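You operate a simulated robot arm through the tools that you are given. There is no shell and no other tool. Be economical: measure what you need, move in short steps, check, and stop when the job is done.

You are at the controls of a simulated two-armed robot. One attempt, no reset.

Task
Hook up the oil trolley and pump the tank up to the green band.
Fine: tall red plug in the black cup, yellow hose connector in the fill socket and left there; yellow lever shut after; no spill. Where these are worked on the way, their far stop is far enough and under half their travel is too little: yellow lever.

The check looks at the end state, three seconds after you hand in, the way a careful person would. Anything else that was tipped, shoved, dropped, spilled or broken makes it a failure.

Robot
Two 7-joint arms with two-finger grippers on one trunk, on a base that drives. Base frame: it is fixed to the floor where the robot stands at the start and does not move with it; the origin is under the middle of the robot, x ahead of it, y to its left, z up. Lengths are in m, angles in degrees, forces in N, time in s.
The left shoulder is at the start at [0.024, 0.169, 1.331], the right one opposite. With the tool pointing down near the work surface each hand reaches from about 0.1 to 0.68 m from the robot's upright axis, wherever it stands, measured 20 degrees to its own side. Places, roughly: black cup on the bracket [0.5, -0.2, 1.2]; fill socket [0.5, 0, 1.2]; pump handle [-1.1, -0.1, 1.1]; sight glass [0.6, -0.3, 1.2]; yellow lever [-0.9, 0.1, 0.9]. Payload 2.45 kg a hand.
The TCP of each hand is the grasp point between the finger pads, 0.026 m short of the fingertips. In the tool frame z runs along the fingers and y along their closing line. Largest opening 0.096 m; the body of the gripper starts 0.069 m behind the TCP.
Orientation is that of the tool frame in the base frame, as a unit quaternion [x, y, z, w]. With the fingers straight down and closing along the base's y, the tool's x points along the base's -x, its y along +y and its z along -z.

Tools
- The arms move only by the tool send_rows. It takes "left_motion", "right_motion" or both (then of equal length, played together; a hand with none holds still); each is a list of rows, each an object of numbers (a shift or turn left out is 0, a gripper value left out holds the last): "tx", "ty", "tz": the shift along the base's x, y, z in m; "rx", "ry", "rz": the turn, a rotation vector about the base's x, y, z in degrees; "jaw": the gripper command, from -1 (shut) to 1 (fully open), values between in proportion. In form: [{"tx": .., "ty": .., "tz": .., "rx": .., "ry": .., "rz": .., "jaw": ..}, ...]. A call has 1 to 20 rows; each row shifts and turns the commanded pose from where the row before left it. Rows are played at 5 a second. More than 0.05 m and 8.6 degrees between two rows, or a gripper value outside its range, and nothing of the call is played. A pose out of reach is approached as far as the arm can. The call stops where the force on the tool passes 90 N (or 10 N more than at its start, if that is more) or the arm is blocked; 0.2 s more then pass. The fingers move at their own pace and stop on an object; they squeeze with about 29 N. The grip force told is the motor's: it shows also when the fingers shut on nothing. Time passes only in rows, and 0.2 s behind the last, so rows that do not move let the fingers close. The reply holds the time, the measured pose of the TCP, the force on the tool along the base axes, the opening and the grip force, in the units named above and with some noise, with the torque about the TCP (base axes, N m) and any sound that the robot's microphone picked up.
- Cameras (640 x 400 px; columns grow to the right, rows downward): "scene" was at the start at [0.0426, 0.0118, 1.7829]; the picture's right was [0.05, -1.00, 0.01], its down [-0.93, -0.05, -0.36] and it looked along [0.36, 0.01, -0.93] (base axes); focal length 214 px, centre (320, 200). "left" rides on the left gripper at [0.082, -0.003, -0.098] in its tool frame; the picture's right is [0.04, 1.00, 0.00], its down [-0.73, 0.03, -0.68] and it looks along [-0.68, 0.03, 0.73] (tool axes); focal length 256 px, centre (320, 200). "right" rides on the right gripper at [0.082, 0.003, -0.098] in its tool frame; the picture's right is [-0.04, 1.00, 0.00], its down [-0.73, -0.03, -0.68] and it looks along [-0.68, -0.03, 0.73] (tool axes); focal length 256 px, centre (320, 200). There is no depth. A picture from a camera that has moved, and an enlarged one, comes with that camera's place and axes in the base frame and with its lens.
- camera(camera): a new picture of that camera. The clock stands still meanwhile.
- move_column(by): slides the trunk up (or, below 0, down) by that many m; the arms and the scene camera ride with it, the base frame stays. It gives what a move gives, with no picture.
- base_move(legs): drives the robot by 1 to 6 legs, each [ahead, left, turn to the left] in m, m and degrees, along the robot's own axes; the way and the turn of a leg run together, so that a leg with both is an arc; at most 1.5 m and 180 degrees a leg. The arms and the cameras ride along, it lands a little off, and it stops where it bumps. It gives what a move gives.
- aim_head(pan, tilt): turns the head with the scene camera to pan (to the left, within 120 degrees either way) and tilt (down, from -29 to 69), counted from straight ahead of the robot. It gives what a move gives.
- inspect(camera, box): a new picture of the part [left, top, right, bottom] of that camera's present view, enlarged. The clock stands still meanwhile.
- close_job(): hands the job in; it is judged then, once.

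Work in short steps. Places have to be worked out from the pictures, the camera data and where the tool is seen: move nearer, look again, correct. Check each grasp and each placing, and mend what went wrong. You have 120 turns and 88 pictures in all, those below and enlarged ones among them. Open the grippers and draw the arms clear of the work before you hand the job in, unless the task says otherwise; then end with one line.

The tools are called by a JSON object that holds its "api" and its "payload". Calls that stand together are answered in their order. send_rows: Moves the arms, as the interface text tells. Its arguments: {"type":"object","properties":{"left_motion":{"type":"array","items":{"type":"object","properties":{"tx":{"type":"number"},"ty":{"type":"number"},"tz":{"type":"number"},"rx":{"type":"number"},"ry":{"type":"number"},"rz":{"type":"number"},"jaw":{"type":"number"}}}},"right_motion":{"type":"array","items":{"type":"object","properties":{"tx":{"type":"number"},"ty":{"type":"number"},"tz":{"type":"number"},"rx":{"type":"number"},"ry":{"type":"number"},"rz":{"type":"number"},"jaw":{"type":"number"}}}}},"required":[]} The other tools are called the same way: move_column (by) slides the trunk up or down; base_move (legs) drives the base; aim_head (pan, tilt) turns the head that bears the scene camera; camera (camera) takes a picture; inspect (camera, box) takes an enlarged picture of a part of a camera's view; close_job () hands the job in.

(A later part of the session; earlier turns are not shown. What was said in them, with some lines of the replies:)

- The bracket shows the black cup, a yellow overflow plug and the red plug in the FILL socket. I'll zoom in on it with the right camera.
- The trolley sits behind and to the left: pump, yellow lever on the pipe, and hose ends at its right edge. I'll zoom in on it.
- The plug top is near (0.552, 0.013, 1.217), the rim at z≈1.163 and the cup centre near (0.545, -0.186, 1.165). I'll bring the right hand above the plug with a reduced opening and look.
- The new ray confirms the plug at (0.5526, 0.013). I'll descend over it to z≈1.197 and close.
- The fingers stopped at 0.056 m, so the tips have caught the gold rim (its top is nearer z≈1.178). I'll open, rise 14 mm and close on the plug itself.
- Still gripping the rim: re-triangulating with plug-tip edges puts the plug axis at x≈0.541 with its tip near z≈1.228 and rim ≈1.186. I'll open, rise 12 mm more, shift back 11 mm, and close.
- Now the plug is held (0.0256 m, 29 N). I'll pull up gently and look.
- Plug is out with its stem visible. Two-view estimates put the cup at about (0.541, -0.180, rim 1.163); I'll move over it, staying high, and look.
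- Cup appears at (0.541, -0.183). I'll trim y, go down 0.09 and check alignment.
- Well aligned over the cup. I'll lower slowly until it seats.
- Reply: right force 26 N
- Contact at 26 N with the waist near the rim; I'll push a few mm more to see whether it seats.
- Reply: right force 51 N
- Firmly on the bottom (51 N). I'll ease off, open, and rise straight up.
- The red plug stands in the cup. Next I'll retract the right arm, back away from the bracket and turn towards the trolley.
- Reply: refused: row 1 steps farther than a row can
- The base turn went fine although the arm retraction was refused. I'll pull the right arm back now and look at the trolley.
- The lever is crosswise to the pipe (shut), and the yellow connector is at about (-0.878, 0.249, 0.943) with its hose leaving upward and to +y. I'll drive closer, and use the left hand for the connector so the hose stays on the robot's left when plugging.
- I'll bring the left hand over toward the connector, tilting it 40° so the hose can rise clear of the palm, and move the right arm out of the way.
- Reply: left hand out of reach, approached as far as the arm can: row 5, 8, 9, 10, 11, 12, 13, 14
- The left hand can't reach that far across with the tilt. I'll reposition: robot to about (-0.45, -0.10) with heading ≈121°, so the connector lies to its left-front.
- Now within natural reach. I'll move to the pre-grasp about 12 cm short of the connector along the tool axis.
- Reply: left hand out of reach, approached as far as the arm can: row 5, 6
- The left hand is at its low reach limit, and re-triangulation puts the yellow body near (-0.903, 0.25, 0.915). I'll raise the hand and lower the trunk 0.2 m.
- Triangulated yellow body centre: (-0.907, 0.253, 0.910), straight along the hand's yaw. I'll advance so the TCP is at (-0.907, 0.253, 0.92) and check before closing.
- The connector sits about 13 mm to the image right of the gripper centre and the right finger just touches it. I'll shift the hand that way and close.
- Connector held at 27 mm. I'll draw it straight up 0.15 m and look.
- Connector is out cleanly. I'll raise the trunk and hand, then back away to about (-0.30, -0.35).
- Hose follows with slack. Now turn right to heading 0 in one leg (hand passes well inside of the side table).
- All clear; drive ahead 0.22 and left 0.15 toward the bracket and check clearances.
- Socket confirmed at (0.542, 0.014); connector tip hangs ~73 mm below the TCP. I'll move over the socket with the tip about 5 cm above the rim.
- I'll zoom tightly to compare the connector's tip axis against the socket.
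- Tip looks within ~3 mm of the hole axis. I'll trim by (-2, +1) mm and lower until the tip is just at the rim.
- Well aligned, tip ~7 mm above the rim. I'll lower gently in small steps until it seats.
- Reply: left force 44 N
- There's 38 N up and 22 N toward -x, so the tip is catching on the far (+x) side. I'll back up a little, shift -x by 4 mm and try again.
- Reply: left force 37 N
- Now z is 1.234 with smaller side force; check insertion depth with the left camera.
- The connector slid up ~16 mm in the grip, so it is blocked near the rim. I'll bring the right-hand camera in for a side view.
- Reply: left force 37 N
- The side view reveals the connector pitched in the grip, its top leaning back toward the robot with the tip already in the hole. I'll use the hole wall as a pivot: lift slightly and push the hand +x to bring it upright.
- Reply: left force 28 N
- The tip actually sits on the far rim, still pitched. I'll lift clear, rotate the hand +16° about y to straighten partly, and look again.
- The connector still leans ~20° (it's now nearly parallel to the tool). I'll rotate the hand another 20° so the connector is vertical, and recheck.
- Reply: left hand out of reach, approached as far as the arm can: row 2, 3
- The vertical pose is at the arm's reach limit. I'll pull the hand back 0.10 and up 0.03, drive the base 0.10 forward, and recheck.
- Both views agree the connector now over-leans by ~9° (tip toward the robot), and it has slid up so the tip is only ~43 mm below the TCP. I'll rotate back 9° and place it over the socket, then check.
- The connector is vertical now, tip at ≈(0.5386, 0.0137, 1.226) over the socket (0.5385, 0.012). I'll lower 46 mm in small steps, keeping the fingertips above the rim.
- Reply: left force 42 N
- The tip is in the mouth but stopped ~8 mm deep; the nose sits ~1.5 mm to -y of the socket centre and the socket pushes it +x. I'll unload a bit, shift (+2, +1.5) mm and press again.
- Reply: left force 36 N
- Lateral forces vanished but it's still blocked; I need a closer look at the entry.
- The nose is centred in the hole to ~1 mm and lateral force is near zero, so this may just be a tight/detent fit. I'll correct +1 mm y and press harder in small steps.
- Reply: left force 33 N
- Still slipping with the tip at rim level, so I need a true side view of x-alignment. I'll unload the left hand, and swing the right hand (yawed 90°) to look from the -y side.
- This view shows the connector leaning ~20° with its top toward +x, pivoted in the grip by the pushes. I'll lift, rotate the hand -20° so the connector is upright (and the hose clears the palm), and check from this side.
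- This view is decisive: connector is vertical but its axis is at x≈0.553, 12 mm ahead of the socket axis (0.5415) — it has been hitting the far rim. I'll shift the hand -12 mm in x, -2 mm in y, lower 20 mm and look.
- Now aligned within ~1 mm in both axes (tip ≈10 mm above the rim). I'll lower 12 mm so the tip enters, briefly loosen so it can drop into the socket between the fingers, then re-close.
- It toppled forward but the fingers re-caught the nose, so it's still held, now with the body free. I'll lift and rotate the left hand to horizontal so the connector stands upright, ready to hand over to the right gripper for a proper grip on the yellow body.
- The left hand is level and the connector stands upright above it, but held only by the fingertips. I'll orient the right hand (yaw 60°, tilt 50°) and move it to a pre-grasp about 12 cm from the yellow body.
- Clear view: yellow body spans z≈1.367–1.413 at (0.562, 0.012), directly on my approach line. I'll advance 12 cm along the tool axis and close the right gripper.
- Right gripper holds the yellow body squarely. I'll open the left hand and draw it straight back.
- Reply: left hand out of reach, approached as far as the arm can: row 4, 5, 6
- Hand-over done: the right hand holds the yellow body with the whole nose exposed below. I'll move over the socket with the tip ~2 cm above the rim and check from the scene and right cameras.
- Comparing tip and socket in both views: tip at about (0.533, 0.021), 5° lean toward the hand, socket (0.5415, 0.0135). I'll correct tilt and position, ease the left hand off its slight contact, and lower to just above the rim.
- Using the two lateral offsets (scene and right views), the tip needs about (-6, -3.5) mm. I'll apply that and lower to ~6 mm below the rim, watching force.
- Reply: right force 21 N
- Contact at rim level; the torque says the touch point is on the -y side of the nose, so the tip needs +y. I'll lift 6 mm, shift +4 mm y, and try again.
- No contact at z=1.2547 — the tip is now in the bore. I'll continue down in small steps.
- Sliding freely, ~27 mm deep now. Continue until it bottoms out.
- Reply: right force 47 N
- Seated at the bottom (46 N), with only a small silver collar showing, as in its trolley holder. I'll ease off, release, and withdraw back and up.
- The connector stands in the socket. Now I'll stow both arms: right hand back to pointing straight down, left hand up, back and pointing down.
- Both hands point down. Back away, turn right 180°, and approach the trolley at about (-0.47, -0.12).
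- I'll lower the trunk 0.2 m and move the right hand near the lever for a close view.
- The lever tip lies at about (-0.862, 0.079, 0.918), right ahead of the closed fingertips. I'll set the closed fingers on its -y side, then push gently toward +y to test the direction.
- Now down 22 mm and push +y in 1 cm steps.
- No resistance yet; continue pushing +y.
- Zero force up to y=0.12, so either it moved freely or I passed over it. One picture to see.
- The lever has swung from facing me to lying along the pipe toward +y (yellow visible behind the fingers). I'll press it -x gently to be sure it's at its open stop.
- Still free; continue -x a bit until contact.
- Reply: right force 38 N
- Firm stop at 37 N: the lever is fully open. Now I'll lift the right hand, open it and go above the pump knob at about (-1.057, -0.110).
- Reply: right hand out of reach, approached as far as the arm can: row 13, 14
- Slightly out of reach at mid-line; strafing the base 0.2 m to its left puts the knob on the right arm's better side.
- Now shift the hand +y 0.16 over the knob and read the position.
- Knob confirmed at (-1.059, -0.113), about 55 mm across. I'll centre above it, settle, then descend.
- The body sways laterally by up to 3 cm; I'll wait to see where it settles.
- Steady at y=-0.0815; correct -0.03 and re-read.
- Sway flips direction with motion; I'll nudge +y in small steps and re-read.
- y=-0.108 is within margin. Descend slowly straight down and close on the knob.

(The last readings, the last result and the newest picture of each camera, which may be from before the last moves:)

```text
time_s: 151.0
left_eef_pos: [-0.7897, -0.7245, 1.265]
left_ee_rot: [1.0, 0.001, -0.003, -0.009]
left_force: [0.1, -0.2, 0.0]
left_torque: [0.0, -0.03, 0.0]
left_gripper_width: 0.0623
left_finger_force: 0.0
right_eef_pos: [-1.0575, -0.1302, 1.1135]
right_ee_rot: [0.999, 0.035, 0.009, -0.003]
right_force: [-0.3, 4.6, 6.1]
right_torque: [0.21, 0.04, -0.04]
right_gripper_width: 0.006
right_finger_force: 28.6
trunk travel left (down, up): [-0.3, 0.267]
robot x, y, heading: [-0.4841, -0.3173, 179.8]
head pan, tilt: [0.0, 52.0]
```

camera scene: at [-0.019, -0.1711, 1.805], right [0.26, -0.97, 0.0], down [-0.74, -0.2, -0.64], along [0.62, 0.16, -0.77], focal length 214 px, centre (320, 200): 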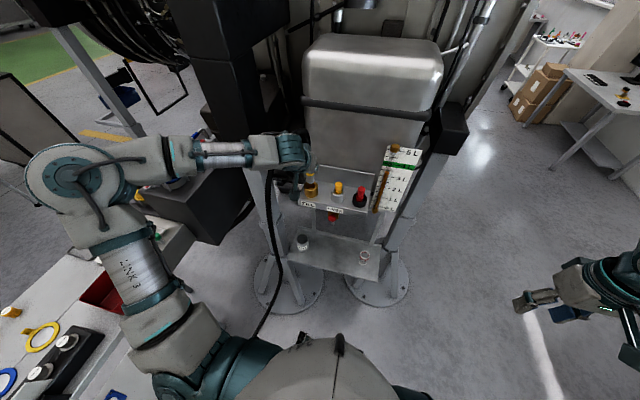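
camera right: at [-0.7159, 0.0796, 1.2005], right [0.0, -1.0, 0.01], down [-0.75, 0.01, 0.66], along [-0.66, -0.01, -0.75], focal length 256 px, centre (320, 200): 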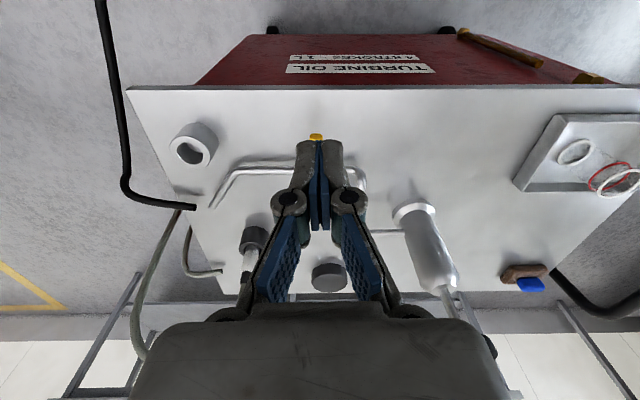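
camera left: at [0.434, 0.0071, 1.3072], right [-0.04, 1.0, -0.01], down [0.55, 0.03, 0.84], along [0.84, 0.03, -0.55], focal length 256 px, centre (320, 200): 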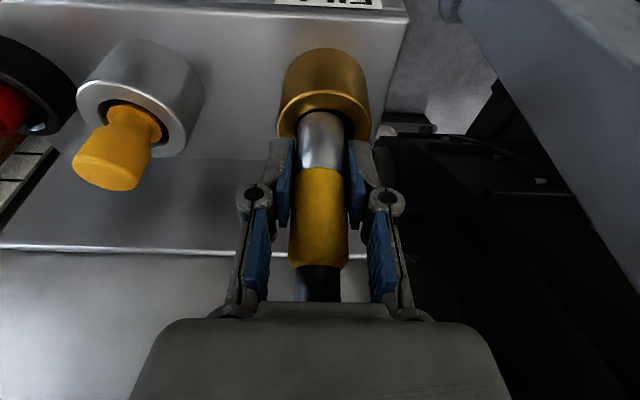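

The fingers closed above the knob; re-solving the rays gives knob top ≈(-1.071, -0.112, 1.087). I'll open, lift, shift and re-read.

{"api": "send_rows", "payload": {"right_motion": [{"tz": 0.03, "jaw": 1}, {"tx": -0.013}, {"ty": 0.005}, {}, {}, {}, {}]}}

```text
time_s: 152.6
left_eef_pos: [-0.7904, -0.714, 1.2682]
left_ee_rot: [1.0, 0.002, -0.002, -0.005]
left_force: [0.1, 1.1, 0.2]
left_torque: [-0.03, -0.01, 0.01]
left_gripper_width: 0.0627
left_finger_force: 0.1
right_eef_pos: [-1.0705, -0.1143, 1.1424]
right_ee_rot: [0.999, 0.036, 0.01, 0.0]
right_force: [-0.2, 0.5, -0.8]
right_torque: [-0.03, 0.03, 0.01]
right_gripper_width: 0.0961
right_finger_force: 0.1
trunk travel left (down, up): [-0.3, 0.267]
robot x, y, heading: [-0.4868, -0.3198, 179.9]
head pan, tilt: [0.0, 52.0]
```

Well centred at (-1.0705, -0.114). Descend to z≈1.072 slowly and close.

{"api": "send_rows", "payload": {"right_motion": [{"tz": -0.015}, {"tz": -0.015}, {"tz": -0.015}, {"tz": -0.013}, {"tz": -0.012}, {}, {"jaw": -1}, {}, {}, {}]}}

```text
time_s: 154.8
left_eef_pos: [-0.7923, -0.7117, 1.2685]
left_ee_rot: [1.0, 0.0, -0.003, -0.004]
left_force: [0.9, -0.5, 0.6]
left_torque: [0.01, 0.02, -0.03]
left_gripper_width: 0.0625
left_finger_force: 0.0
right_eef_pos: [-1.0721, -0.1109, 1.0695]
right_ee_rot: [0.999, 0.034, 0.01, 0.001]
right_force: [-10.6, 26.6, 4.9]
right_torque: [0.42, 0.19, 0.04]
right_gripper_width: 0.0622
right_finger_force: 44.4
trunk travel left (down, up): [-0.3, 0.267]
robot x, y, heading: [-0.4844, -0.3198, 179.8]
head pan, tilt: [0.0, 52.0]
```

Knob held (62 mm). I'll relieve the side load and test by pulling up 3 cm.

{"api": "send_rows", "payload": {"right_motion": [{"ty": 0.003, "tx": -0.002}, {"tz": 0.01}, {"tz": 0.01}, {"tz": 0.01}, {}]}}

```text
time_s: 155.8
left_eef_pos: [-0.7918, -0.716, 1.2674]
left_ee_rot: [1.0, -0.001, -0.002, -0.005]
left_force: [0.5, -0.1, -0.2]
left_torque: [0.0, 0.03, 0.0]
left_gripper_width: 0.0624
left_finger_force: 0.0
right_eef_pos: [-1.0704, -0.1105, 1.081]
right_ee_rot: [0.999, 0.036, 0.028, -0.007]
right_force: [-17.5, 20.2, -33.2]
right_torque: [-1.06, -0.84, 0.25]
right_gripper_width: 0.0623
right_finger_force: 45.5
trunk travel left (down, up): [-0.3, 0.267]
robot x, y, heading: [-0.4824, -0.3187, 180.1]
head pan, tilt: [0.0, 52.0]
stopped in row 4 (right hand): the force on the tool passed its limit at 98 N (the readings are from after the stop); the commanded pose is now the measured one
```

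Blocked upward, so the knob is at the top; now push down.

{"api": "send_rows", "payload": {"right_motion": [{"tz": -0.01}, {"tz": -0.01}, {"tz": -0.01}, {"tz": -0.01}, {}]}}

```text
time_s: 157.0
left_eef_pos: [-0.7901, -0.714, 1.2672]
left_ee_rot: [1.0, 0.0, -0.001, -0.005]
left_force: [-0.6, 0.6, -0.1]
left_torque: [0.03, 0.01, 0.0]
left_gripper_width: 0.0622
left_finger_force: 0.0
right_eef_pos: [-1.0721, -0.1121, 1.0465]
right_ee_rot: [0.999, 0.036, 0.021, -0.005]
right_force: [-44.5, 33.8, 8.0]
right_torque: [-0.77, 0.48, 0.81]
right_gripper_width: 0.0624
right_finger_force: 45.7
trunk travel left (down, up): [-0.3, 0.267]
robot x, y, heading: [-0.4856, -0.3197, 180.1]
head pan, tilt: [0.0, 52.0]
```

It goes down with little force. I'll relieve the side load (-x, +y) and continue to the bottom stop.

{"api": "send_rows", "payload": {"right_motion": [{"tx": -0.006, "ty": 0.005}, {"tx": -0.003, "ty": 0.003, "tz": -0.008}, {"tz": -0.008}, {"tz": -0.008}, {"tz": -0.008}, {}]}}

```text
time_s: 158.4
left_eef_pos: [-0.7822, -0.72, 1.2698]
left_ee_rot: [1.0, 0.002, -0.005, -0.007]
left_force: [0.3, 0.1, -0.3]
left_torque: [-0.02, -0.01, -0.02]
left_gripper_width: 0.0626
left_finger_force: 0.0
right_eef_pos: [-1.0707, -0.112, 1.0195]
right_ee_rot: [0.999, 0.042, 0.02, -0.004]
right_force: [14.3, 8.5, 23.7]
right_torque: [-0.12, -0.2, 1.31]
right_gripper_width: 0.0619
right_finger_force: 44.8
trunk travel left (down, up): [-0.3, 0.267]
robot x, y, heading: [-0.4798, -0.3194, 179.8]
head pan, tilt: [0.0, 52.0]
```

Down 50 mm so far with 24 N; press further to find the stop.

{"api": "send_rows", "payload": {"right_motion": [{"tx": 0.002, "tz": -0.005}, {"tz": -0.005}, {"tz": -0.005}, {}]}}

```text
time_s: 159.4
left_eef_pos: [-0.7814, -0.7208, 1.269]
left_ee_rot: [1.0, 0.001, -0.005, -0.007]
left_force: [0.2, 0.2, -0.5]
left_torque: [0.02, 0.01, 0.02]
left_gripper_width: 0.0624
left_finger_force: 0.0
right_eef_pos: [-1.0702, -0.1114, 1.0077]
right_ee_rot: [0.999, 0.039, 0.015, -0.005]
right_force: [-4.7, 10.4, 48.5]
right_torque: [0.18, 0.39, -0.01]
right_gripper_width: 0.0642
right_finger_force: 44.7
trunk travel left (down, up): [-0.3, 0.267]
robot x, y, heading: [-0.4831, -0.312, 179.7]
head pan, tilt: [0.0, 52.0]
```

Bottom reached (49 N). One down-stroke done. Raise the knob back to the top.

{"api": "send_rows", "payload": {"right_motion": [{"tz": 0.012}, {"tz": 0.012}, {"tz": 0.012}, {"tz": 0.012}, {"tz": 0.012}, {"tz": 0.01}, {}]}}

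```text
time_s: 161.0
left_eef_pos: [-0.7842, -0.7196, 1.268]
left_ee_rot: [1.0, 0.001, -0.004, -0.007]
left_force: [0.3, 0.5, 1.2]
left_torque: [0.03, -0.01, -0.02]
left_gripper_width: 0.0627
left_finger_force: 0.1
right_eef_pos: [-1.0702, -0.1119, 1.0707]
right_ee_rot: [0.999, 0.04, 0.023, -0.006]
right_force: [25.6, 0.9, -18.4]
right_torque: [-0.45, 0.44, 0.33]
right_gripper_width: 0.0612
right_finger_force: 45.1
trunk travel left (down, up): [-0.3, 0.267]
robot x, y, heading: [-0.4828, -0.3165, 179.9]
head pan, tilt: [0.0, 52.0]
```

At the top again. Second stroke: down to the stop and back up.

{"api": "send_rows", "payload": {"right_motion": [{"tx": 0.003, "tz": -0.01}, {"tz": -0.012}, {"tz": -0.012}, {"tz": -0.012}, {"tz": -0.012}, {"tz": -0.008}, {}]}}

```text
time_s: 162.6
left_eef_pos: [-0.7848, -0.7217, 1.2671]
left_ee_rot: [1.0, 0.002, -0.004, -0.007]
left_force: [-0.1, 0.1, -0.1]
left_torque: [0.0, 0.02, 0.0]
left_gripper_width: 0.0625
left_finger_force: 0.1
right_eef_pos: [-1.0696, -0.1111, 1.0093]
right_ee_rot: [0.999, 0.039, 0.018, -0.005]
right_force: [-18.7, 8.8, 34.4]
right_torque: [-0.05, -0.04, 0.24]
right_gripper_width: 0.0617
right_finger_force: 45.2
trunk travel left (down, up): [-0.3, 0.267]
robot x, y, heading: [-0.4813, -0.3156, 180.2]
head pan, tilt: [0.0, 52.0]
```

Two strokes delivered. I'll return the knob to the top, release, lift clear, then turn a bit to read the sight glass.

{"api": "send_rows", "payload": {"right_motion": [{"tz": 0.012}, {"tz": 0.012}, {"tz": 0.012}, {"tz": 0.012}, {"tz": 0.01}, {"tz": 0.006}, {"jaw": 1}, {}, {}, {"tz": 0.03}, {"tz": 0.04}, {"tz": 0.04}, {}]}}

{"api": "base_move", "payload": {"legs": [[-0.06, 0, 0], [0, 0, -40]]}}

{"api": "aim_head", "payload": {"pan": -120, "tilt": 25}}

```text
time_s: 165.4
left_eef_pos: [-0.7857, -0.7226, 1.267]
left_ee_rot: [1.0, 0.0, -0.003, -0.008]
left_force: [0.5, 0.5, 0.0]
left_torque: [-0.01, -0.06, 0.01]
left_gripper_width: 0.0625
left_finger_force: 0.1
right_eef_pos: [-1.0713, -0.1125, 1.1793]
right_ee_rot: [0.999, 0.041, 0.023, -0.005]
right_force: [0.3, 0.0, 0.4]
right_torque: [0.02, -0.03, -0.03]
right_gripper_width: 0.0959
right_finger_force: 0.2
trunk travel left (down, up): [-0.3, 0.267]
robot x, y, heading: [-0.4806, -0.3192, 179.7]
head pan, tilt: [0.0, 52.0]
```

```text
time_s: 168.2
left_eef_pos: [-0.9164, -0.4374, 1.2663]
left_ee_rot: [0.941, -0.338, -0.001, -0.01]
left_force: [-0.1, 0.0, 0.4]
left_torque: [0.01, -0.01, 0.0]
left_gripper_width: 0.0624
left_finger_force: 0.1
right_eef_pos: [-0.7457, 0.2138, 1.1804]
right_ee_rot: [0.954, -0.3, 0.022, 0.0]
right_force: [-0.5, -0.6, -0.6]
right_torque: [-0.02, 0.01, 0.0]
right_gripper_width: 0.0959
right_finger_force: 0.1
trunk travel left (down, up): [-0.3, 0.267]
robot x, y, heading: [-0.4252, -0.3186, 140.1]
head pan, tilt: [0.0, 52.0]
```

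```text
time_s: 170.2
left_eef_pos: [-0.9118, -0.439, 1.2685]
left_ee_rot: [0.941, -0.338, -0.002, -0.009]
left_force: [0.5, -0.2, -0.6]
left_torque: [0.03, 0.02, 0.0]
left_gripper_width: 0.0626
left_finger_force: 0.1
right_eef_pos: [-0.7435, 0.2137, 1.1821]
right_ee_rot: [0.954, -0.3, 0.021, 0.002]
right_force: [0.1, 0.6, 0.0]
right_torque: [0.02, -0.01, 0.01]
right_gripper_width: 0.0959
right_finger_force: 0.1
trunk travel left (down, up): [-0.3, 0.267]
robot x, y, heading: [-0.4217, -0.3194, 140.3]
head pan, tilt: [-120.0, 25.0]
```

The glass should project near (397, 175); enlarge that region, including the bracket.

{"api": "inspect", "payload": {"camera": "scene", "box": [350, 130, 446, 190]}}

```text
6.67 times, centred on (398, 160) of scene
camera zoom: at [-0.3643, -0.267, 1.6428], right [0.35, -0.94, 0.0], down [-0.39, -0.15, -0.91], along [0.85, 0.32, -0.42], focal length 1430 px, centre (-200, 467)
```

zoom: 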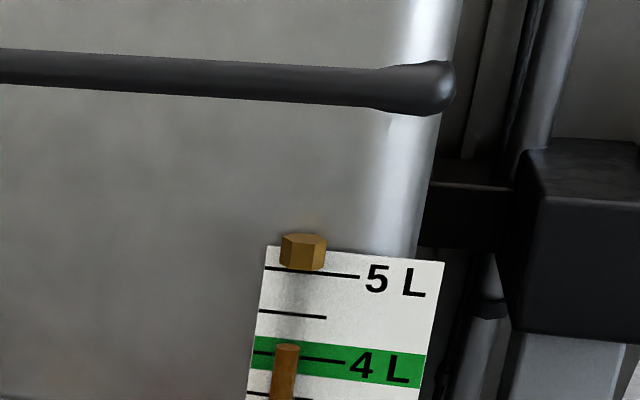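

The level is in the green band (~4.1 L), so pumping is done. Now turn back to face the trolley and return to the lever position.

{"api": "base_move", "payload": {"legs": [[0, 0, 39.7], [0.03, -0.2, 0]]}}

{"api": "send_rows", "payload": {"right_motion": [{"tz": 0.02}, {"jaw": -1}, {}, {}]}}

```text
time_s: 173.7
left_eef_pos: [-0.7532, -0.5283, 1.2671]
left_ee_rot: [1.0, 0.003, -0.006, -0.009]
left_force: [-0.1, 0.7, 0.3]
left_torque: [-0.04, -0.03, 0.04]
left_gripper_width: 0.0622
left_finger_force: 0.1
right_eef_pos: [-1.0396, 0.0815, 1.1819]
right_ee_rot: [0.999, 0.041, 0.022, -0.008]
right_force: [-0.1, -0.2, -0.1]
right_torque: [-0.03, -0.01, 0.01]
right_gripper_width: 0.0959
right_finger_force: 0.1
trunk travel left (down, up): [-0.3, 0.267]
robot x, y, heading: [-0.4557, -0.1205, -180.0]
head pan, tilt: [-120.0, 25.0]
```

```text
time_s: 174.7
left_eef_pos: [-0.7482, -0.5076, 1.2749]
left_ee_rot: [1.0, 0.002, -0.006, -0.001]
left_force: [-0.6, 0.7, -0.3]
left_torque: [-0.02, 0.02, -0.02]
left_gripper_width: 0.0625
left_finger_force: 0.1
right_eef_pos: [-1.0373, 0.1011, 1.2022]
right_ee_rot: [0.999, 0.041, 0.019, 0.0]
right_force: [-0.1, 0.0, 0.1]
right_torque: [-0.08, -0.03, 0.0]
right_gripper_width: 0.0
right_finger_force: 28.4
trunk travel left (down, up): [-0.3, 0.267]
robot x, y, heading: [-0.4527, -0.1177, -179.9]
head pan, tilt: [-120.0, 25.0]
```

Move to about (-0.987, 0.14, 1.05), just behind the lever, and take one look.

{"api": "send_rows", "payload": {"right_motion": [{"tx": 0.025, "ty": 0.02}, {"tx": 0.025, "ty": 0.02}, {"tz": -0.04}, {"tz": -0.04}, {"tz": -0.04}, {"tz": -0.03}, {}, {}]}}

{"api": "camera", "payload": {"camera": "right"}}

```text
time_s: 176.5
left_eef_pos: [-0.7481, -0.5124, 1.2734]
left_ee_rot: [1.0, 0.002, -0.006, -0.001]
left_force: [-0.2, 0.1, 0.6]
left_torque: [0.01, 0.01, 0.02]
left_gripper_width: 0.0623
left_finger_force: 0.1
right_eef_pos: [-0.9872, 0.1367, 1.0516]
right_ee_rot: [0.999, 0.043, 0.019, -0.002]
right_force: [-0.4, -0.1, -0.5]
right_torque: [-0.01, 0.0, 0.01]
right_gripper_width: 0.0
right_finger_force: 28.6
trunk travel left (down, up): [-0.3, 0.267]
robot x, y, heading: [-0.4543, -0.1178, -180.0]
head pan, tilt: [-120.0, 25.0]
```

```text
1 pictures are left
camera right: at [-0.9079, 0.1405, 1.1523], right [0.04, -1.0, 0.0], down [-0.76, -0.04, 0.65], along [-0.65, -0.03, -0.76], focal length 256 px, centre (320, 200)
```

right: 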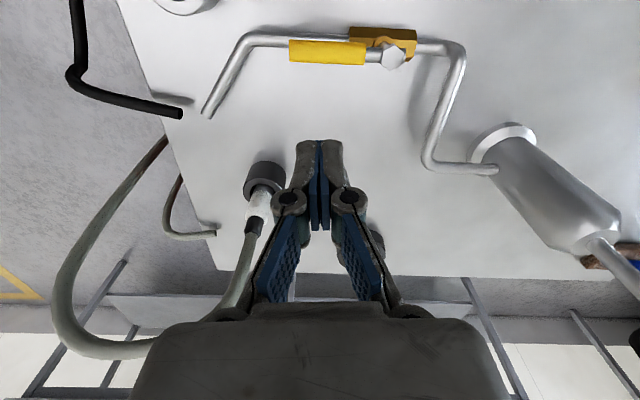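

Clear view: the lever lies along +y from pivot (-0.951, 0.08) to tip (≈0.163). I'll lower behind it and sweep it along its arc back toward +x.

{"api": "send_rows", "payload": {"right_motion": [{"tz": -0.04, "ty": 0.005}, {"tz": -0.04}, {"tz": -0.04}, {}, {"tx": 0.012}, {"tx": 0.012}, {"tx": 0.012}, {"tx": 0.014, "ty": 0.003}, {"tx": 0.012, "ty": -0.005}, {"tx": 0.011, "ty": -0.007}, {"tx": 0.011, "ty": -0.008}, {}]}}

```text
time_s: 179.1
left_eef_pos: [-0.7489, -0.5179, 1.2719]
left_ee_rot: [1.0, 0.003, -0.007, -0.004]
left_force: [-0.4, 0.9, -1.0]
left_torque: [-0.01, 0.0, 0.02]
left_gripper_width: 0.0625
left_finger_force: 0.0
right_eef_pos: [-0.9016, 0.1201, 0.933]
right_ee_rot: [0.999, 0.042, 0.02, -0.003]
right_force: [0.3, 0.0, -0.1]
right_torque: [-0.01, 0.01, -0.01]
right_gripper_width: 0.0001
right_finger_force: 28.9
trunk travel left (down, up): [-0.3, 0.267]
robot x, y, heading: [-0.4567, -0.1181, -179.9]
head pan, tilt: [-120.0, 25.0]
```

Continue along the arc and press -y to the shut stop.

{"api": "send_rows", "payload": {"right_motion": [{"tx": 0.01, "ty": -0.01}, {"tx": 0.008, "ty": -0.01}, {"ty": -0.008}, {"ty": -0.008}, {"ty": -0.006}, {}]}}

```text
time_s: 180.5
left_eef_pos: [-0.7474, -0.5045, 1.2758]
left_ee_rot: [1.0, 0.002, -0.008, 0.0]
left_force: [-0.2, -0.2, 0.3]
left_torque: [0.0, 0.0, 0.02]
left_gripper_width: 0.0626
left_finger_force: 0.1
right_eef_pos: [-0.8844, 0.0963, 0.9312]
right_ee_rot: [0.999, 0.033, 0.019, -0.01]
right_force: [-0.1, 82.0, 26.8]
right_torque: [1.46, 0.29, -0.88]
right_gripper_width: 0.0
right_finger_force: 28.4
trunk travel left (down, up): [-0.3, 0.267]
robot x, y, heading: [-0.4539, -0.1205, -179.9]
head pan, tilt: [-120.0, 25.0]
```

82 N against the shut stop at the original angle, so the lever is closed. I'll back off, lift away, retract and open the gripper.

{"api": "send_rows", "payload": {"right_motion": [{"ty": 0.012}, {"ty": 0.012}, {"tz": 0.045}, {"tz": 0.045}, {"tz": 0.045}, {"tz": 0.045}, {"tx": 0.04}, {"tx": 0.04}, {"tx": 0.04, "jaw": 1}, {}], "left_motion": [{}, {}, {}, {}, {}, {}, {}, {}, {"jaw": 1}, {}]}}

{"api": "base_move", "payload": {"legs": [[-0.12, 0.1, 0], [0, 0, -40]]}}

{"api": "aim_head", "payload": {"pan": -100, "tilt": 35}}

{"api": "camera", "payload": {"camera": "scene"}}

```text
time_s: 182.7
left_eef_pos: [-0.7497, -0.5111, 1.2731]
left_ee_rot: [1.0, 0.003, -0.006, -0.002]
left_force: [-0.5, 0.2, -0.1]
left_torque: [-0.01, 0.01, -0.01]
left_gripper_width: 0.0959
left_finger_force: 0.1
right_eef_pos: [-0.7659, 0.1065, 1.1115]
right_ee_rot: [0.999, 0.041, 0.019, -0.002]
right_force: [0.2, -0.4, 0.7]
right_torque: [0.0, -0.01, -0.03]
right_gripper_width: 0.0962
right_finger_force: 0.0
trunk travel left (down, up): [-0.3, 0.267]
robot x, y, heading: [-0.4526, -0.1198, -180.0]
head pan, tilt: [-120.0, 25.0]
```

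```text
time_s: 185.9
left_eef_pos: [-0.8072, -0.3222, 1.2753]
left_ee_rot: [0.94, -0.342, -0.006, -0.001]
left_force: [0.4, -1.2, 0.5]
left_torque: [0.0, 0.0, -0.03]
left_gripper_width: 0.096
left_finger_force: 0.0
right_eef_pos: [-0.4205, 0.1594, 1.1112]
right_ee_rot: [0.952, -0.305, 0.017, 0.007]
right_force: [0.2, -0.4, 0.3]
right_torque: [-0.01, 0.02, 0.0]
right_gripper_width: 0.0962
right_finger_force: 0.1
trunk travel left (down, up): [-0.3, 0.267]
robot x, y, heading: [-0.3315, -0.2224, 139.9]
head pan, tilt: [-120.0, 25.0]
```

```text
time_s: 186.8
left_eef_pos: [-0.8059, -0.3236, 1.274]
left_ee_rot: [0.939, -0.343, -0.007, -0.002]
left_force: [-0.3, -0.3, 1.2]
left_torque: [-0.02, 0.02, 0.02]
left_gripper_width: 0.096
left_finger_force: 0.0
right_eef_pos: [-0.42, 0.1597, 1.1122]
right_ee_rot: [0.952, -0.306, 0.017, 0.007]
right_force: [0.4, 0.6, 0.1]
right_torque: [-0.02, 0.01, -0.03]
right_gripper_width: 0.0962
right_finger_force: 0.1
trunk travel left (down, up): [-0.3, 0.267]
robot x, y, heading: [-0.3317, -0.2176, 139.9]
head pan, tilt: [-100.0, 35.0]
```

```text
0 pictures are left
camera scene: at [-0.2726, -0.1207, 1.6252], right [0.64, -0.77, 0.01], down [-0.45, -0.38, -0.81], along [0.62, 0.52, -0.59], focal length 214 px, centre (320, 200)
```

scene: 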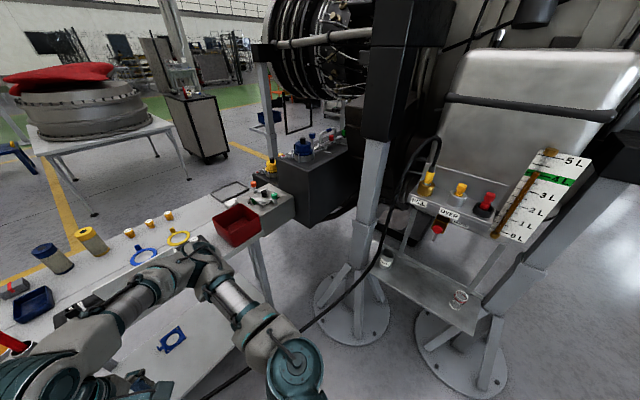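

The connector is in FILL, the red plug is in the black cup, the level is in the green band and the lever was pushed to its shut stop. Both hands are open and clear, so I'm handing in.

{"api": "close_job", "payload": {}}

```text
The job is handed in.
```

The job is handed in. The red plug is in the black cup, the yellow connector is seated in the fill socket, and the tank reads about 4.1 L, inside the green band. The lever is shut against its stop, and I saw no spill.
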